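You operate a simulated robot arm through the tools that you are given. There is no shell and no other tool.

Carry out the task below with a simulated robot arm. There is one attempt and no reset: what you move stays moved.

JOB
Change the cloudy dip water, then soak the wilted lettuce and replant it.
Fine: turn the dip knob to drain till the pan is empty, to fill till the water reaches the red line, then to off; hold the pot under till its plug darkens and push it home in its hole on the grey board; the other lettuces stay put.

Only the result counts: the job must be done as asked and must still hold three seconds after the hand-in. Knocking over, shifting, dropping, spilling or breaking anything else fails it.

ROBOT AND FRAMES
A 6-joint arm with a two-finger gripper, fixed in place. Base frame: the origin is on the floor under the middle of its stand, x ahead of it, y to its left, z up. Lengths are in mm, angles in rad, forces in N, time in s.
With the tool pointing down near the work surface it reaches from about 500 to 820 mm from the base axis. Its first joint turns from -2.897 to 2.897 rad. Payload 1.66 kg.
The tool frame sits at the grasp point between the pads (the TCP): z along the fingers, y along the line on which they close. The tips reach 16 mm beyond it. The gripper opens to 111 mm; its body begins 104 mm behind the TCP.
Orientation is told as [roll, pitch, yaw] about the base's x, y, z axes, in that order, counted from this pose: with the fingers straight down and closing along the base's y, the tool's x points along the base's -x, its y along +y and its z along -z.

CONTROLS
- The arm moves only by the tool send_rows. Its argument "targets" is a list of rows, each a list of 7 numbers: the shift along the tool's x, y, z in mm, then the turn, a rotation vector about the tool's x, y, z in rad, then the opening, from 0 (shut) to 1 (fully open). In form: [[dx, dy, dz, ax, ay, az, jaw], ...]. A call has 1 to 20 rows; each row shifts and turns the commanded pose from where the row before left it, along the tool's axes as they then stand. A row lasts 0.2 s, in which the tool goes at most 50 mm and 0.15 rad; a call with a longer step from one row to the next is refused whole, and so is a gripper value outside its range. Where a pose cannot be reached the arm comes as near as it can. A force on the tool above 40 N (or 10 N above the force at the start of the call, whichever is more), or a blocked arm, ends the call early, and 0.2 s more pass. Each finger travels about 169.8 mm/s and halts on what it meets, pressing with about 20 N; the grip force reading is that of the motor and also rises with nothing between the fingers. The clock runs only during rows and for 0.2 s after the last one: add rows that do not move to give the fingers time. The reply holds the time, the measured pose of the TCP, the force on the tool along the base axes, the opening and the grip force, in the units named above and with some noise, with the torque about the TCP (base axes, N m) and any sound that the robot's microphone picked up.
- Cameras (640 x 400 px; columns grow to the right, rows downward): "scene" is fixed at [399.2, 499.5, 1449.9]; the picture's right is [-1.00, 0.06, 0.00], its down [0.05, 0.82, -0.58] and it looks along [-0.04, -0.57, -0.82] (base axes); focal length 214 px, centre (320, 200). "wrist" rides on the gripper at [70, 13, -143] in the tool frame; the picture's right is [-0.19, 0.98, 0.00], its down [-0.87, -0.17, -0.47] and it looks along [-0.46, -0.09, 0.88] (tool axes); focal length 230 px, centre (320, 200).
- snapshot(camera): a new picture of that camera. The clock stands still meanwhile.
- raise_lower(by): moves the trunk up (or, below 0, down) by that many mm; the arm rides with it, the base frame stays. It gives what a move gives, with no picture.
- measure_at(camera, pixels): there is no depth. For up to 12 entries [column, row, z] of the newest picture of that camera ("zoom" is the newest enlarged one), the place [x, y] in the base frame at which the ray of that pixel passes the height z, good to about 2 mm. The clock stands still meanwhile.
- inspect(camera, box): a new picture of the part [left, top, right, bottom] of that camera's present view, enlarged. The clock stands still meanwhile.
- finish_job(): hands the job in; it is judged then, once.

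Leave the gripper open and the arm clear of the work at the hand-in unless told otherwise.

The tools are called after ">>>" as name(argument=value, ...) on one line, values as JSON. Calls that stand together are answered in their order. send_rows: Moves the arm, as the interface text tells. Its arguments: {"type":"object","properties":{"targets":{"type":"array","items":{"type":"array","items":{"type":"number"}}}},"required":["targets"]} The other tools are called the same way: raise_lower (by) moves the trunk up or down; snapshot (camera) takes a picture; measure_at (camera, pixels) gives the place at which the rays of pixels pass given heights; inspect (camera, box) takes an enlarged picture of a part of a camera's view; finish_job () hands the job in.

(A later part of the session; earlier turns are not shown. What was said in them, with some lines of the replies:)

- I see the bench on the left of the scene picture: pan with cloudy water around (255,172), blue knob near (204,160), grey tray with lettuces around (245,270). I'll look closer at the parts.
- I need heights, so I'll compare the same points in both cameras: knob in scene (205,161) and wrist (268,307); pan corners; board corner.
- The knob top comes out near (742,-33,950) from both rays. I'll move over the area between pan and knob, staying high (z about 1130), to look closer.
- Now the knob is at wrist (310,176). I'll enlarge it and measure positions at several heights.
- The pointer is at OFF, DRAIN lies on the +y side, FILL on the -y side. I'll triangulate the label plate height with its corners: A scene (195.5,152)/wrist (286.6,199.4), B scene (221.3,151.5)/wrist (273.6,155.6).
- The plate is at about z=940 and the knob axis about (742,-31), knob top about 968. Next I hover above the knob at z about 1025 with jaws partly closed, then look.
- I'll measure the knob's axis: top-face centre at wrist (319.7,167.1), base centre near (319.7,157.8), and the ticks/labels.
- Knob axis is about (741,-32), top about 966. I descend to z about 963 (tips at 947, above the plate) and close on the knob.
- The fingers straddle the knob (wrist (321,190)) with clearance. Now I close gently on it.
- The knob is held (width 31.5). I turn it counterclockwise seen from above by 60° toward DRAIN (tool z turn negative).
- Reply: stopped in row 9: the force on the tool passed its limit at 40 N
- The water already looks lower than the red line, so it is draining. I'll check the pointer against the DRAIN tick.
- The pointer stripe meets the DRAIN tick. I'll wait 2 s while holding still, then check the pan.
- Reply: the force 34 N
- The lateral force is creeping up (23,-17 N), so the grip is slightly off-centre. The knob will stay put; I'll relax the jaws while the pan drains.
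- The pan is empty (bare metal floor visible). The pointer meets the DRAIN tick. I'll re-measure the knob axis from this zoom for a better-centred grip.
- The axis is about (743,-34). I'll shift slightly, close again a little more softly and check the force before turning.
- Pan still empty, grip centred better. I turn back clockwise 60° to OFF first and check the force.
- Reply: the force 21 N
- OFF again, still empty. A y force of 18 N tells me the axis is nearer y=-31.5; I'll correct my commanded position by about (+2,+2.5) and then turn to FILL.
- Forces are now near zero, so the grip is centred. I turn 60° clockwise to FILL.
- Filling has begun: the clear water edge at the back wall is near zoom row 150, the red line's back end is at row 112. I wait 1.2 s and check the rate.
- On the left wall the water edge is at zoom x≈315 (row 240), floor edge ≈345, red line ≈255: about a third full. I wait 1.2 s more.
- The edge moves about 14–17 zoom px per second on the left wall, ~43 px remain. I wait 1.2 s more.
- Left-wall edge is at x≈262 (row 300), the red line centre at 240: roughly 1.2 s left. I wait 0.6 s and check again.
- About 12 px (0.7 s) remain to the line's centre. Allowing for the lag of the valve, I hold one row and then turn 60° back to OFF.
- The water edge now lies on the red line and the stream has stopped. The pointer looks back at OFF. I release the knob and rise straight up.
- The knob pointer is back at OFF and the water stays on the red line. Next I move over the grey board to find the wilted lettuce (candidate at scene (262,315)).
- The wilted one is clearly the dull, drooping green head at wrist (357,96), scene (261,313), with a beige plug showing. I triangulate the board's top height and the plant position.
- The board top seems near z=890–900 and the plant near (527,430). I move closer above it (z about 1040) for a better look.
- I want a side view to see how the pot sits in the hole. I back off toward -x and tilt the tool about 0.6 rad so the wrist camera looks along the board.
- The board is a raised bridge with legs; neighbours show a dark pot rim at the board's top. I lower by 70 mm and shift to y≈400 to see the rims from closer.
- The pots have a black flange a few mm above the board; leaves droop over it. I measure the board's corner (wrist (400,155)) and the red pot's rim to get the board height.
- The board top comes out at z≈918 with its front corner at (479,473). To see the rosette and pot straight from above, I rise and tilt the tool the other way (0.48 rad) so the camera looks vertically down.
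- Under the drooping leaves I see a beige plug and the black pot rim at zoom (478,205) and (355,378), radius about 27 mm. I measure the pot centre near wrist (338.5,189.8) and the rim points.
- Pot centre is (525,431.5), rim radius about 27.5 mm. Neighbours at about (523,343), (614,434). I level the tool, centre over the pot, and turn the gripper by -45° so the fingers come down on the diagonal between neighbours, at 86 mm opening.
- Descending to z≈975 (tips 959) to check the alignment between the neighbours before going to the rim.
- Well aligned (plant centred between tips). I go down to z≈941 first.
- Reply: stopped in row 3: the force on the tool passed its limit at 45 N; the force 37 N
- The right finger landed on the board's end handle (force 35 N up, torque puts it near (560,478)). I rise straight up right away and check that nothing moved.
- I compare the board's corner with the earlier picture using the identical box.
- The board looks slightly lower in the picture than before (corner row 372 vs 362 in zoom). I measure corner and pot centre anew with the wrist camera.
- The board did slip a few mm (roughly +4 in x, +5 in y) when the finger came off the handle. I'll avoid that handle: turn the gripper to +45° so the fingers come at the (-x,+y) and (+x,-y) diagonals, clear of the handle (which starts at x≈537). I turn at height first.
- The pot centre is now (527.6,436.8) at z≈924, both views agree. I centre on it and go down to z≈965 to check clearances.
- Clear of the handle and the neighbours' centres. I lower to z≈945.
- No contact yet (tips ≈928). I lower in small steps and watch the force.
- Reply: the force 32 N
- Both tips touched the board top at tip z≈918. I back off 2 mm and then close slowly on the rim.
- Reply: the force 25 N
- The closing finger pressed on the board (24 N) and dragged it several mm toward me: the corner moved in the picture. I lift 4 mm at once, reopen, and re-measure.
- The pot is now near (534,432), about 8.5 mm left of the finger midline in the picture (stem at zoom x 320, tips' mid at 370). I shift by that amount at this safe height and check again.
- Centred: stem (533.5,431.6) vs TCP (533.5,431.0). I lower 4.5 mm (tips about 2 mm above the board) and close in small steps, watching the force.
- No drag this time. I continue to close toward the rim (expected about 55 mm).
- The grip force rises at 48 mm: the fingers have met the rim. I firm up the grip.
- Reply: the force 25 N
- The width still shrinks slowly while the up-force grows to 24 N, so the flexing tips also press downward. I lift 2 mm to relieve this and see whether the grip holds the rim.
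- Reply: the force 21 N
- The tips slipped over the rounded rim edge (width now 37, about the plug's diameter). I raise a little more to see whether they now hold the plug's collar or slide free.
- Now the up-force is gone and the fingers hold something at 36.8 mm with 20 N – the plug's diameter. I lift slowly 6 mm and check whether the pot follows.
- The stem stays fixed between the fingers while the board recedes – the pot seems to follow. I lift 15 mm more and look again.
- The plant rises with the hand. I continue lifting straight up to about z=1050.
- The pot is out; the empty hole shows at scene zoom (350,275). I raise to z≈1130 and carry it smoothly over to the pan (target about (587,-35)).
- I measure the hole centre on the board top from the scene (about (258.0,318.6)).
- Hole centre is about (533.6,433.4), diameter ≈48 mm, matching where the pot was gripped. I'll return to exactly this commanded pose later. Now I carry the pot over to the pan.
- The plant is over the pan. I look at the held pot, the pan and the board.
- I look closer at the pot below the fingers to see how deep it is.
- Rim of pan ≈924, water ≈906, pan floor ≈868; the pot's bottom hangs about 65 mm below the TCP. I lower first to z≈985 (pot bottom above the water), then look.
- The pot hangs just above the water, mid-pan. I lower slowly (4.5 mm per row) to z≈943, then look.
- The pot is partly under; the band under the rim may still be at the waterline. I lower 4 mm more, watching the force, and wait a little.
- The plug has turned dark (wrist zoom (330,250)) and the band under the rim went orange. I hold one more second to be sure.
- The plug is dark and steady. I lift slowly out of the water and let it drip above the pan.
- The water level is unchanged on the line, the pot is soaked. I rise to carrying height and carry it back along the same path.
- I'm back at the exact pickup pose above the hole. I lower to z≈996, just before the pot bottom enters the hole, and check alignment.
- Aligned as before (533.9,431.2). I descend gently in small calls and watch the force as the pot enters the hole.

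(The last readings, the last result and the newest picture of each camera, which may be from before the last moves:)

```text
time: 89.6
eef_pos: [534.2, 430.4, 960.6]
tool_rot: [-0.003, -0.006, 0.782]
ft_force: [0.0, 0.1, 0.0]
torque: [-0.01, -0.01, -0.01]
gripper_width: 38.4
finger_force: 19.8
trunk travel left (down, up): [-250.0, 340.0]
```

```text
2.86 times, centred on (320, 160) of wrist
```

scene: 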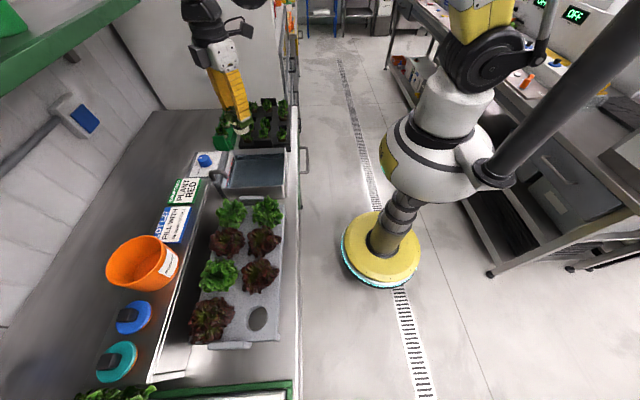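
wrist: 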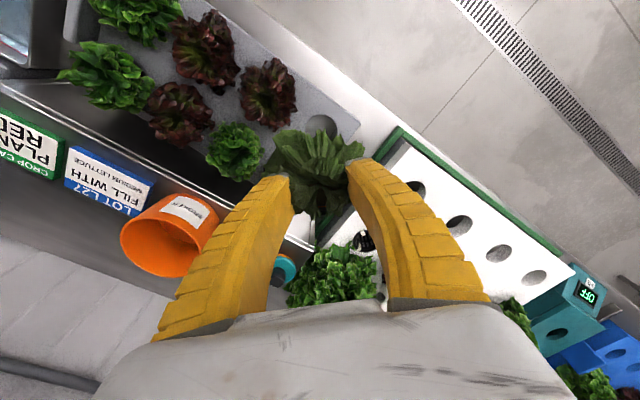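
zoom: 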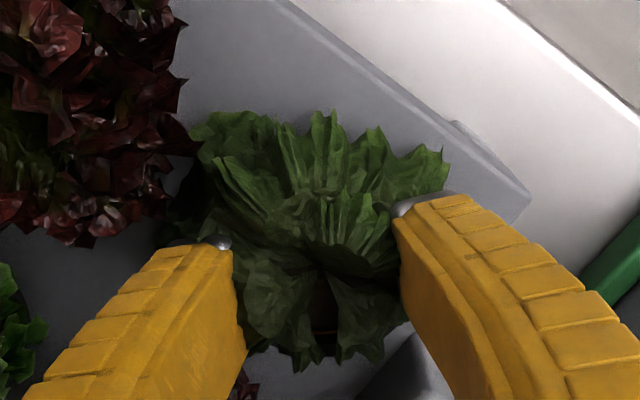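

The pot is inside the hole without any force. I continue.

>>> send_rows(targets=[[0, 0, 3, 0, 0, 0, 0.28], [0, 0, 3, 0, 0, 0, 0.28], [0, 0, 3, 0, 0, 0, 0.28], [0, 0, 0, 0, 0, 0, 0.28]])

>>> send_rows(targets=[[0, 0, 2, 0, 0, 0, 0.28], [0, 0, 2, 0, 0, 0, 0.28], [0, 0, 2, 0, 0, 0, 0.28], [0, 0, 0, 0, 0, 0, 0.28]])

>>> inspect(camera="wrist", box=[232, 110, 408, 230])

```text
time: 90.6
eef_pos: [534.7, 430.3, 951.7]
tool_rot: [-0.003, -0.005, 0.784]
ft_force: [0.9, 0.2, -0.5]
torque: [-0.01, 0.0, -0.04]
gripper_width: 38.4
finger_force: 20.0
trunk travel left (down, up): [-250.0, 340.0]
```

```text
time: 91.6
eef_pos: [534.8, 431.2, 946.9]
tool_rot: [-0.003, -0.006, 0.783]
ft_force: [0.7, 2.2, 0.1]
torque: [0.04, -0.01, 0.04]
gripper_width: 38.5
finger_force: 20.1
trunk travel left (down, up): [-250.0, 340.0]
```

```text
3.33 times, centred on (320, 170) of wrist
```

zoom: 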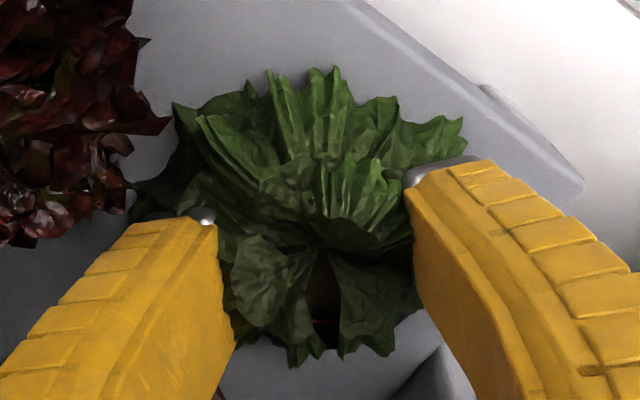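

About 5 mm remain to the seat. I go in small steps until I feel the flange press on the board.

>>> send_rows(targets=[[0, 0, 1.5, 0, 0, 0, 0.28], [0, 0, 1.5, 0, 0, 0, 0.28], [0, 0, 0, 0, 0, 0, 0.28]])

>>> send_rows(targets=[[0, 0, 1, 0, 0, 0, 0.28], [0, 0, 0, 0, 0, 0, 0.28]])

>>> send_rows(targets=[[0, 0, 1, 0, 0, 0, 0.28], [0, 0, 0, 0, 0, 0, 0.28]])

```text
time: 92.4
eef_pos: [533.6, 430.0, 942.9]
tool_rot: [-0.003, -0.005, 0.785]
ft_force: [0.2, 2.9, -0.1]
torque: [0.03, 0.02, -0.03]
gripper_width: 38.7
finger_force: 20.3
trunk travel left (down, up): [-250.0, 340.0]
```

```text
time: 93.0
eef_pos: [535.1, 430.0, 941.6]
tool_rot: [-0.004, -0.005, 0.784]
ft_force: [-0.2, 1.7, 0.8]
torque: [0.04, 0.02, 0.0]
gripper_width: 38.3
finger_force: 19.9
trunk travel left (down, up): [-250.0, 340.0]
```

```text
time: 93.6
eef_pos: [533.1, 430.7, 940.3]
tool_rot: [-0.005, -0.005, 0.783]
ft_force: [1.3, 2.0, 1.1]
torque: [0.01, 0.02, 0.03]
gripper_width: 38.5
finger_force: 20.2
trunk travel left (down, up): [-250.0, 340.0]
```

>>> send_rows(targets=[[0, 0, 1, 0, 0, 0, 0.28], [0, 0, 0, 0, 0, 0, 0.28]])

>>> send_rows(targets=[[0, 0, 1, 0, 0, 0, 0.28], [0, 0, 0, 0, 0, 0, 0.28]])

>>> inspect(camera="wrist", box=[232, 110, 408, 230])

```text
time: 94.2
eef_pos: [534.2, 430.3, 941.0]
tool_rot: [-0.002, -0.005, 0.784]
ft_force: [0.7, 2.3, 8.1]
torque: [-0.09, 0.1, 0.04]
gripper_width: 38.7
finger_force: 20.1
trunk travel left (down, up): [-250.0, 340.0]
```

```text
time: 94.8
eef_pos: [533.7, 429.0, 939.6]
tool_rot: [-0.004, -0.007, 0.784]
ft_force: [0.9, 3.1, 16.7]
torque: [-0.2, 0.28, 0.03]
gripper_width: 38.8
finger_force: 19.9
trunk travel left (down, up): [-250.0, 340.0]
```

```text
3.33 times, centred on (320, 170) of wrist
```

zoom: 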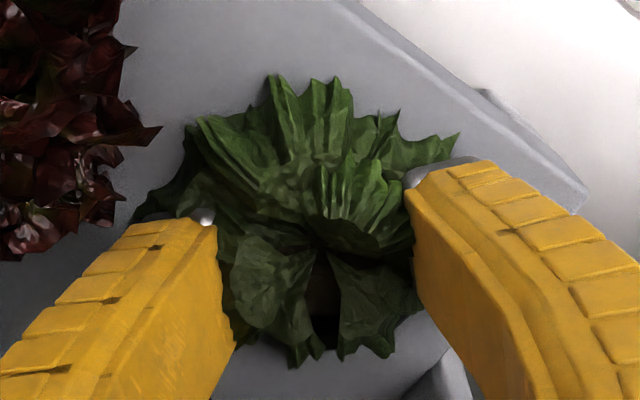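

The flange is on the board (17 N). I press 1 mm more to seat it fully, then relieve.

>>> send_rows(targets=[[0, 0, 1, 0, 0, 0, 0.28], [0, 0, 0, 0, 0, 0, 0.28]])

>>> inspect(camera="scene", box=[190, 260, 310, 360])

```text
time: 95.4
eef_pos: [534.4, 429.6, 939.4]
tool_rot: [-0.005, -0.006, 0.784]
ft_force: [3.6, 5.1, 22.4]
torque: [-0.21, 0.29, 0.05]
gripper_width: 39.2
finger_force: 20.8
trunk travel left (down, up): [-250.0, 340.0]
```

```text
4.00 times, centred on (250, 310) of scene
```

zoom: 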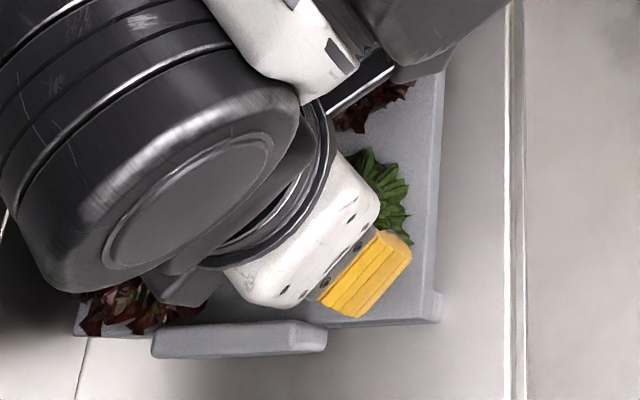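

Seated at 22 N, same height as originally. The board end is still about 10 mm too far in +x from the earlier slip. With the pot in its hole I can slide the board back gently: first I relieve the press by 1.2 mm, then move a few mm in -x while watching the force.

>>> send_rows(targets=[[0, 0, -1.2, 0, 0, 0, 0.28], [0.7, 0.7, 0, 0, 0, 0, 0.28], [0.7, 0.7, 0, 0, 0, 0, 0.28], [0, 0, 0, 0, 0, 0, 0.28]])

```text
time: 96.4
eef_pos: [532.1, 430.4, 940.6]
tool_rot: [-0.004, -0.004, 0.783]
ft_force: [4.3, -1.4, 12.2]
torque: [-0.14, 0.16, 0.01]
gripper_width: 38.9
finger_force: 20.4
trunk travel left (down, up): [-250.0, 340.0]
```

>>> send_rows(targets=[[0.7, 0.7, -0.5, 0, 0, 0, 0.28], [0.7, 0.7, 0, 0, 0, 0, 0.28], [0, 0, 0, 0, 0, 0, 0.28]])

>>> inspect(camera="scene", box=[190, 260, 310, 360])

>>> inspect(camera="wrist", box=[232, 110, 408, 230])

```text
time: 97.2
eef_pos: [530.5, 430.3, 940.4]
tool_rot: [-0.002, -0.005, 0.784]
ft_force: [4.8, -1.3, 10.6]
torque: [-0.08, 0.11, 0.02]
gripper_width: 38.6
finger_force: 20.7
trunk travel left (down, up): [-250.0, 340.0]
```

```text
4.00 times, centred on (250, 310) of scene
```

zoom: 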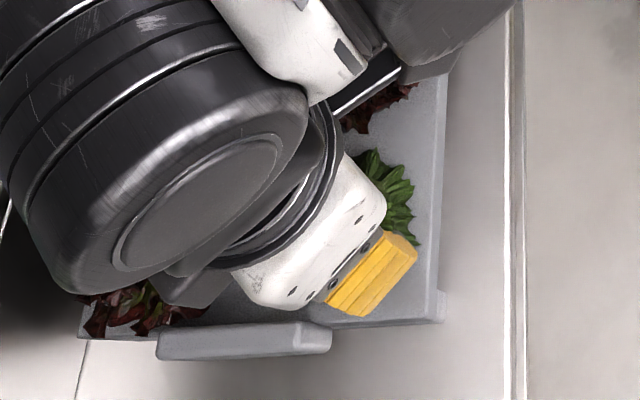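

```text
3.33 times, centred on (320, 170) of wrist
```

zoom: 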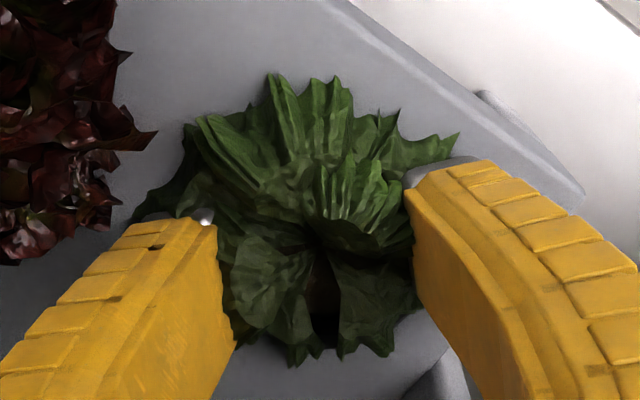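

It slides easily (about 5 N). The corner in the zoom is now at x≈444, originally 460. I continue by 4 mm and compare.

>>> send_rows(targets=[[0.7, 0.7, 0, 0, 0, 0, 0.28], [0.7, 0.7, 0, 0, 0, 0, 0.28], [0.7, 0.7, 0, 0, 0, 0, 0.28], [0.7, 0.7, 0, 0, 0, 0, 0.28], [0, 0, 0, 0, 0, 0, 0.28]])

>>> inspect(camera="scene", box=[190, 260, 310, 360])

```text
time: 98.4
eef_pos: [527.2, 430.2, 940.5]
tool_rot: [-0.003, -0.005, 0.784]
ft_force: [5.5, -1.1, 9.3]
torque: [-0.03, 0.11, 0.03]
gripper_width: 38.9
finger_force: 20.3
trunk travel left (down, up): [-250.0, 340.0]
```

```text
4.00 times, centred on (250, 310) of scene
```

zoom: 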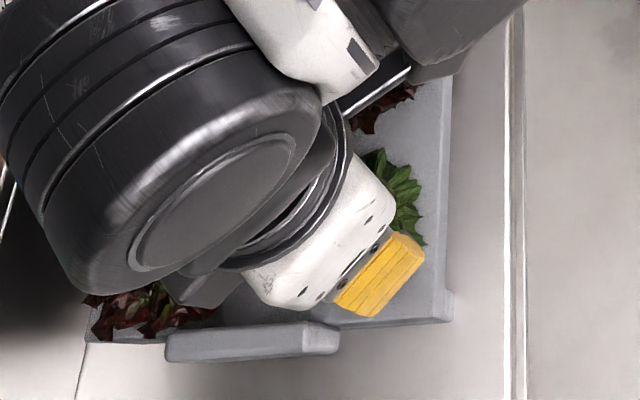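

Corner now ≈452 (target 460), handle end ≈340 (target ≈347). I continue 3.5 mm more.

>>> send_rows(targets=[[0.7, 0.7, 0, 0, 0, 0, 0.28], [0.7, 0.7, 0, 0, 0, 0, 0.28], [0.7, 0.7, 0, 0, 0, 0, 0.28], [0.35, 0.35, 0, 0, 0, 0, 0.28], [0, 0, 0, 0, 0, 0, 0.28]])

>>> inspect(camera="scene", box=[190, 260, 310, 360])

>>> inspect(camera="wrist", box=[232, 110, 408, 230])

```text
time: 99.6
eef_pos: [524.0, 431.0, 940.4]
tool_rot: [-0.004, -0.006, 0.783]
ft_force: [4.3, 0.2, 8.7]
torque: [0.01, 0.03, 0.04]
gripper_width: 38.9
finger_force: 20.3
trunk travel left (down, up): [-250.0, 340.0]
```

```text
4.00 times, centred on (250, 310) of scene
```

zoom: 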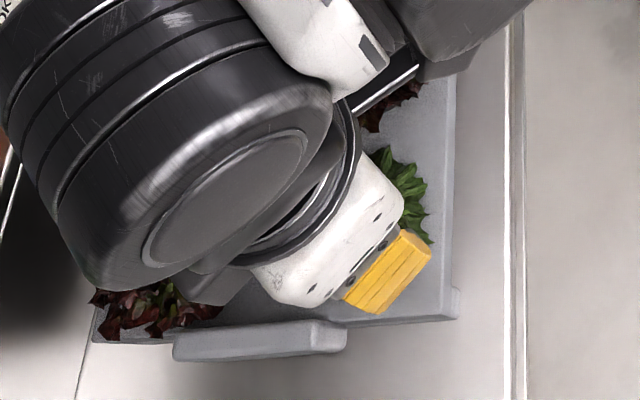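

```text
3.33 times, centred on (320, 170) of wrist
```

zoom: 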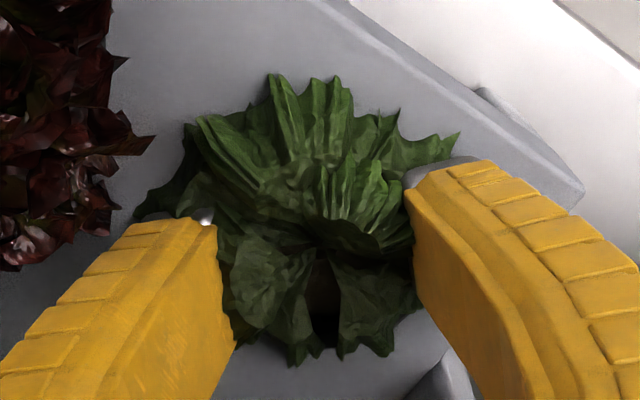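

The corner (460,318) and handle end (347,338) are back where they were at the start. I press once more to seat the pot, then relax the press.

>>> send_rows(targets=[[-0.1, -0.1, 1, 0, 0, 0, 0.28], [0, 0, 0.8, 0, 0, 0, 0.28], [0, 0, 0, 0, 0, 0, 0.28], [0, 0, 0, 0, 0, 0, 0.28]])

>>> send_rows(targets=[[0, 0, -1.5, 0, 0, 0, 0.28], [0, 0, 0, 0, 0, 0, 0.31], [0, 0, 0, 0, 0, 0, 0.34], [0, 0, 0, 0, 0, 0, 0.36], [0, 0, 0, 0, 0, 0, 0.38], [0, 0, 0, 0, 0, 0, 0.38]])

>>> inspect(camera="wrist", box=[232, 110, 408, 230])

>>> inspect(camera="scene", box=[190, 260, 310, 360])

```text
time: 100.6
eef_pos: [522.7, 429.6, 939.3]
tool_rot: [-0.003, -0.006, 0.784]
ft_force: [8.8, 4.1, 24.7]
torque: [-0.04, 0.01, 0.04]
gripper_width: 39.4
finger_force: 19.9
trunk travel left (down, up): [-250.0, 340.0]
```

```text
time: 102.0
eef_pos: [523.8, 431.0, 940.4]
tool_rot: [-0.003, -0.006, 0.784]
ft_force: [-0.1, 0.8, 0.5]
torque: [-0.02, 0.0, 0.02]
gripper_width: 44.8
finger_force: 1.7
trunk travel left (down, up): [-250.0, 340.0]
```

```text
3.33 times, centred on (320, 170) of wrist
```

zoom: 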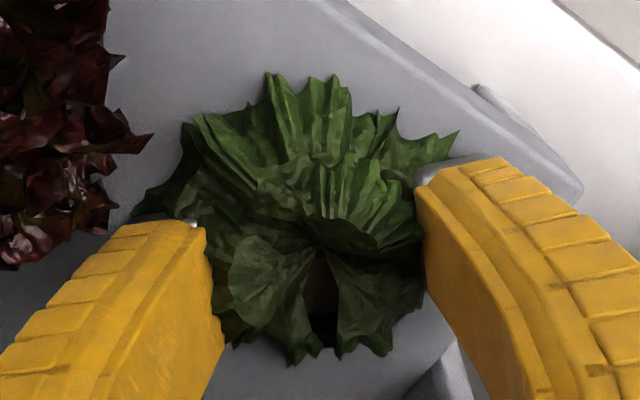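

```text
4.00 times, centred on (250, 310) of scene
```

zoom: 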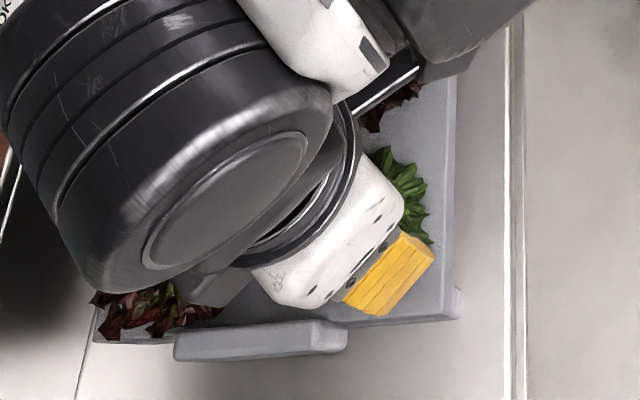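

Released (44.8 mm, no force). I rise a few mm straight up and check that the pot stays down.

>>> send_rows(targets=[[0, 0, -2, 0, 0, 0, 0.38], [0, 0, -2, 0, 0, 0, 0.38], [0, 0, -3, 0, 0, 0, 0.38], [0, 0, -3, 0, 0, 0, 0.4], [0, 0, 0, 0, 0, 0, 0.4]])

>>> inspect(camera="wrist", box=[232, 110, 408, 230])

```text
time: 103.2
eef_pos: [523.6, 430.7, 949.9]
tool_rot: [-0.003, -0.005, 0.783]
ft_force: [0.3, 0.3, 1.2]
torque: [-0.01, -0.01, 0.02]
gripper_width: 46.5
finger_force: 1.4
trunk travel left (down, up): [-250.0, 340.0]
```

```text
3.33 times, centred on (320, 170) of wrist
```

zoom: 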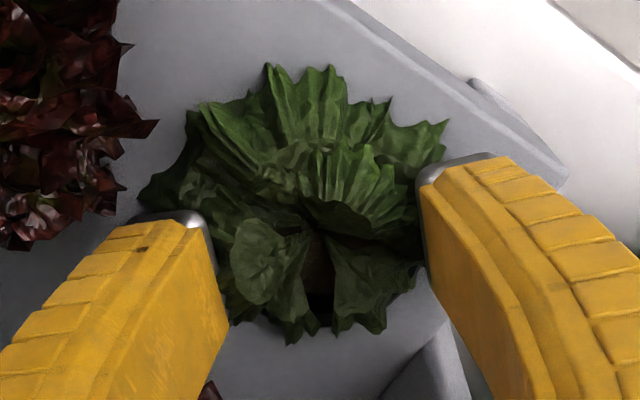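

The pot stays in its hole. I rise clear to z≈1130, opening the jaws.

>>> send_rows(targets=[[0, 0, -6, 0, 0, 0, 0.42], [0, 0, -10, 0, 0, 0, 0.5], [0, 0, -15, 0, 0, 0, 0.6], [0, 0, -25, 0, 0, 0, 0.8], [0, 0, -35, 0, 0, 0, 1], [0, 0, -45, 0, 0, 0, 1], [0, 0, -45, 0, 0, 0, 1], [0, 0, 0, 0, 0, 0, 1]])

>>> snapshot(camera="wrist")

>>> snapshot(camera="scene")

```text
time: 105.0
eef_pos: [523.4, 431.8, 1130.2]
tool_rot: [-0.005, -0.006, 0.783]
ft_force: [-0.5, 0.4, 0.0]
torque: [0.04, -0.04, 0.02]
gripper_width: 110.9
finger_force: 0.1
trunk travel left (down, up): [-250.0, 340.0]
```

```text
taken
```

wrist: 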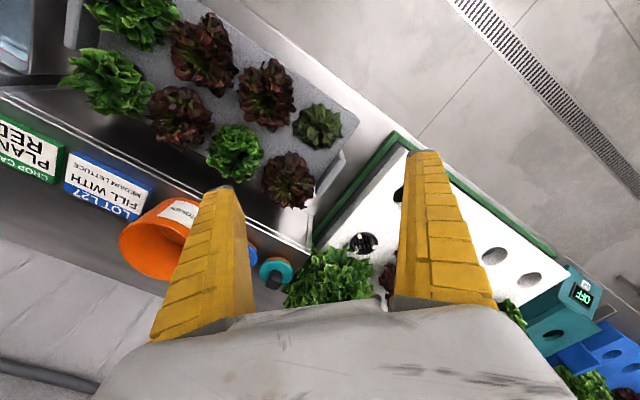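

```text
taken
```

scene: 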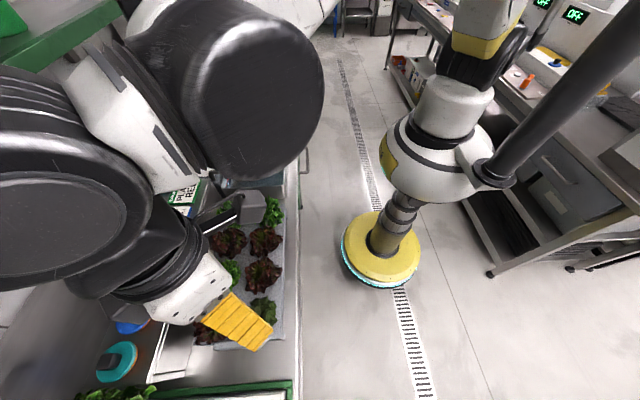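

Everything looks in place. I move the arm away to the start position to get an unobstructed scene view.

>>> send_rows(targets=[[0, 0, -20, 0, 0, 0.131, 1], [0, 0, -20, 0, 0, 0.131, 1], [0, 0, -20, 0, 0, 0.131, 1], [0, 0, -20, 0, 0, 0.131, 1], [0, 0, -20, 0, 0, 0.131, 1], [0, 0, 0, 0, 0, 0.13, 1], [28, -29, 0, 0, 0, 0, 1], [28, -29, 0, 0, 0, 0, 1], [28, -29, 0, 0, 0, 0, 1], [28, -29, 0, 0, 0, 0, 1], [28, -29, 0, 0, 0, 0, 1], [28, -29, 0, 0, 0, 0, 1], [28, -29, 0, 0, 0, 0, 1], [27, -29, 0, 0, 0, 0, 1], [0, 0, 0, 0, 0, 0, 1]])

>>> snapshot(camera="scene")

>>> inspect(camera="scene", box=[140, 180, 320, 360])

>>> inspect(camera="scene", box=[160, 90, 320, 190])

>>> inspect(camera="scene", box=[234, 290, 290, 345])

```text
time: 108.2
eef_pos: [300.3, 198.0, 1228.1]
tool_rot: [0.003, -0.006, -0.001]
ft_force: [0.5, 0.5, 0.6]
torque: [-0.03, 0.01, -0.01]
gripper_width: 111.0
finger_force: 0.0
trunk travel left (down, up): [-250.0, 340.0]
```

```text
taken
```

scene: 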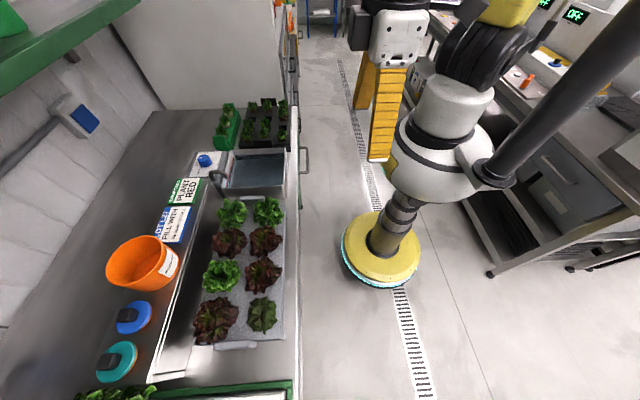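

```text
2.22 times, centred on (230, 270) of scene
```

zoom: 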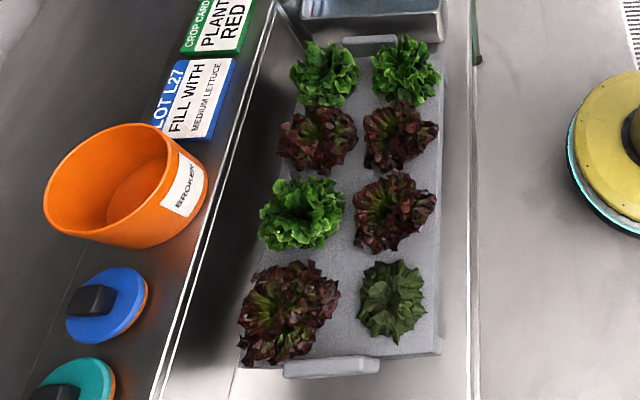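

```text
4.00 times, centred on (240, 140) of scene
```

zoom: 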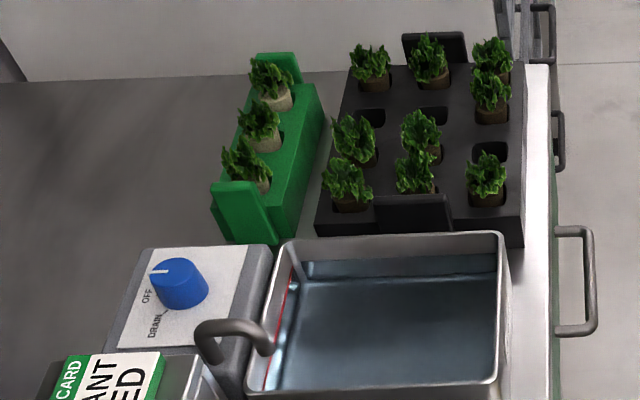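

```text
7.27 times, centred on (262, 318) of scene
```

zoom: 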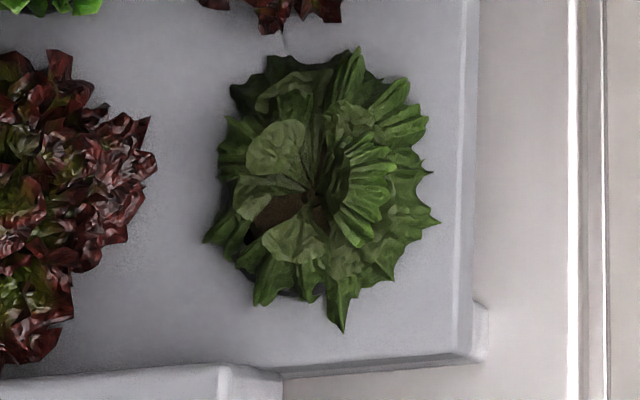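

The lettuces match their original picture positions within a pixel or so. I check the water line, the knob, and the replanted pot once more from here.

>>> inspect(camera="scene", box=[220, 150, 252, 170])

>>> inspect(camera="scene", box=[180, 140, 228, 170])

>>> inspect(camera="wrist", box=[230, 170, 480, 320])

>>> inspect(camera="scene", box=[246, 300, 278, 335])

```text
16.00 times, centred on (236, 160) of scene
```

zoom: 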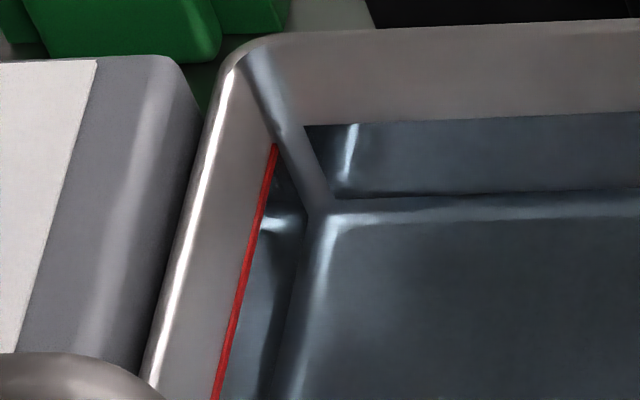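

```text
13.33 times, centred on (204, 155) of scene
```

zoom: 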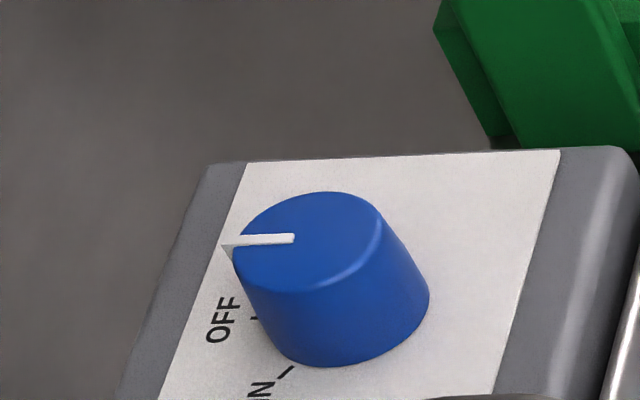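

```text
2.56 times, centred on (355, 245) of wrist
```

zoom: 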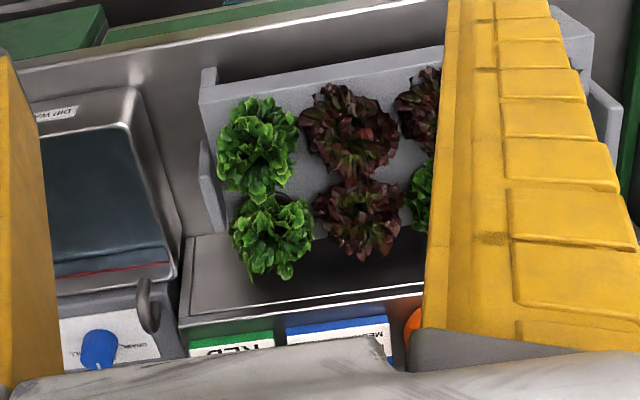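

```text
11.43 times, centred on (262, 318) of scene
```

zoom: 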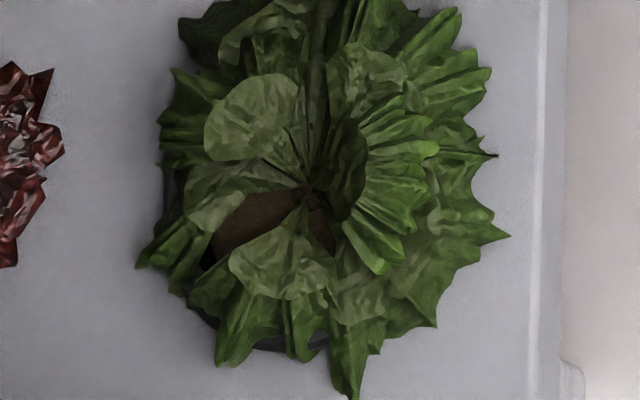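

Water sits on the red line, the knob is at OFF, the plug is dark. For certainty that the pot is flush, I take one side look as before (from a safe distance).

>>> send_rows(targets=[[-14, 38.7, 20, 0, 0, 0, 1], [-14, 38.7, 20, 0, 0, 0, 1], [-14, 38.7, 20, 0, 0, 0, 1], [-14, 38.7, 20, 0, 0, 0, 1], [-14, 38.7, 20, 0, 0, 0, 1], [-14, 38.7, 20, 0, 0, 0, 1], [0, 0, 0, 0, -0.15, 0, 1], [0, 0, 0, 0, -0.15, 0, 1], [0, 0, 0, 0, -0.15, 0, 1], [0, 0, 0, 0, -0.15, 0, 1], [0, 0, 0, 0, -0.1, 0, 1], [0, 0, 0, 0, 0, 0, 1]])

>>> snapshot(camera="wrist")

```text
time: 110.8
eef_pos: [383.0, 431.2, 1110.3]
tool_rot: [0.004, -0.706, -0.003]
ft_force: [-1.1, -0.8, 0.4]
torque: [0.02, 0.0, -0.02]
gripper_width: 110.9
finger_force: 0.1
trunk travel left (down, up): [-250.0, 340.0]
```

```text
taken
```

wrist: 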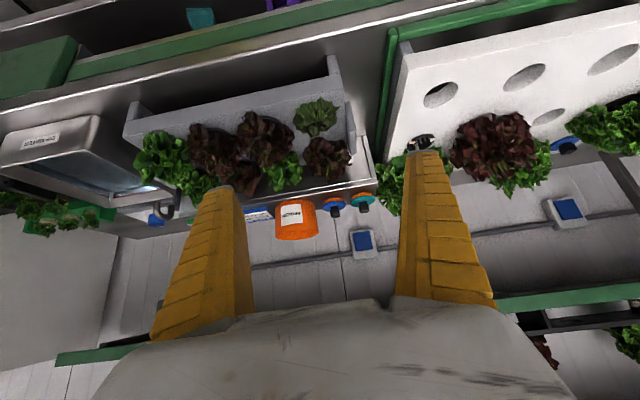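

>>> inspect(camera="wrist", box=[270, 85, 366, 145])

>>> inspect(camera="wrist", box=[120, 70, 376, 210])

```text
6.67 times, centred on (318, 115) of wrist
```

zoom: 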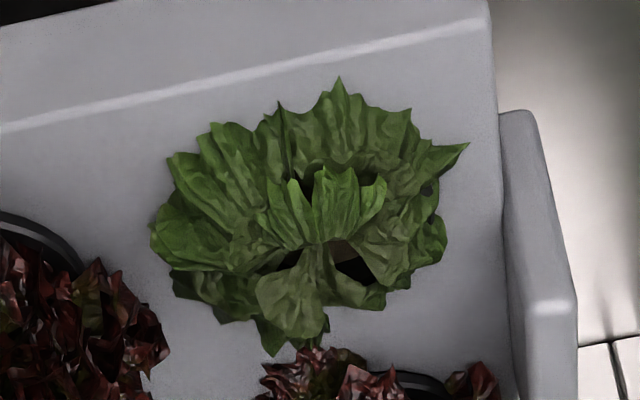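

```text
2.50 times, centred on (248, 140) of wrist
```

zoom: 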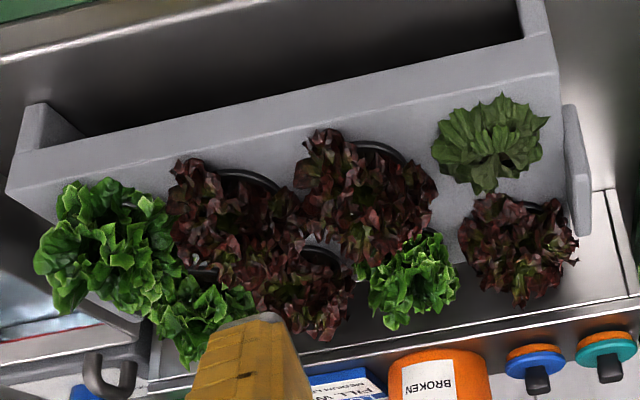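

The replanted head lies as it did originally, leaves touching the board, so the pot is home. I level the tool and return to the starting position with the jaws open, then hand in.

>>> send_rows(targets=[[0, 0, 0, 0, 0.15, 0, 1], [0, 0, 0, 0, 0.15, 0, 1], [0, 0, 0, 0, 0.15, 0, 1], [0, 0, 0, 0, 0.15, 0, 1], [0, 0, 0, 0, 0.1, 0, 1], [14, -38.7, -20, 0, 0, 0, 1], [14, -38.7, -20, 0, 0, 0, 1], [14, -38.7, -20, 0, 0, 0, 1], [14, -38.7, -20, 0, 0, 0, 1], [14, -38.7, -20, 0, 0, 0, 1], [14, -38.7, -20, 0, 0, 0, 1], [0, 0, 0, 0, 0, 0, 1]])

>>> snapshot(camera="scene")

```text
time: 113.4
eef_pos: [297.6, 199.7, 1229.6]
tool_rot: [0.002, -0.004, -0.002]
ft_force: [-0.1, 0.4, -0.1]
torque: [0.0, 0.01, -0.01]
gripper_width: 111.1
finger_force: 0.0
trunk travel left (down, up): [-250.0, 340.0]
```

```text
taken
```

scene: 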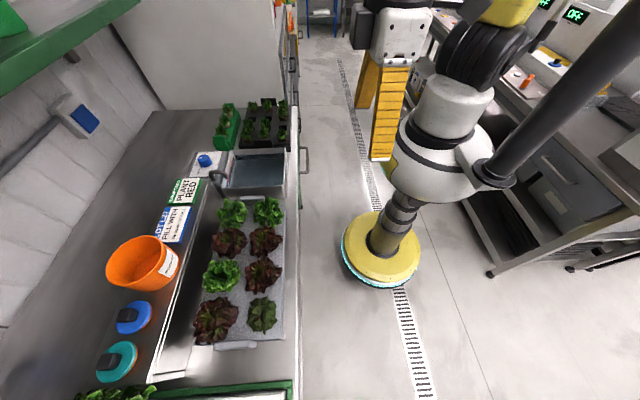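

The pan holds clear water at the red line and the knob is at OFF. The soaked lettuce is back in its hole, the other lettuces are in place, and the arm is clear with the jaws open. I hand the job in.

>>> finish_job()

```text
The job is handed in.
```

I changed the dip water, soaked the wilted lettuce and replanted it, then handed the job in. One thing went wrong on the way: I knocked the grey board out of place while picking up the lettuce. I pushed it back before handing in.

- **Dip water:** I drained the pan to bare metal, then filled it until the clear water met the red line. The knob is back at OFF, and the level had not changed when I checked at the end.
- **Soak:** I held the pot in the water until its plug turned dark brown. The band under the rim also turned orange.
- **Replanting:** The pot is back in its own hole. I pressed it in with about 25 N, and it seated evenly at its original height. A side view afterwards showed the leaves lying on the board as before.
- **Board slip:** On the first approach a finger landed on the board's end handle. On the second, a finger dragged the board. Together these shifted that end by about 10 mm. I slid the board back using the seated pot. In the final picture, the board corner and all seven other lettuces match their starting positions to within a pixel or two, or a few millimetres at most. None of them left their holes.

The arm is back at its starting position with the jaws open.
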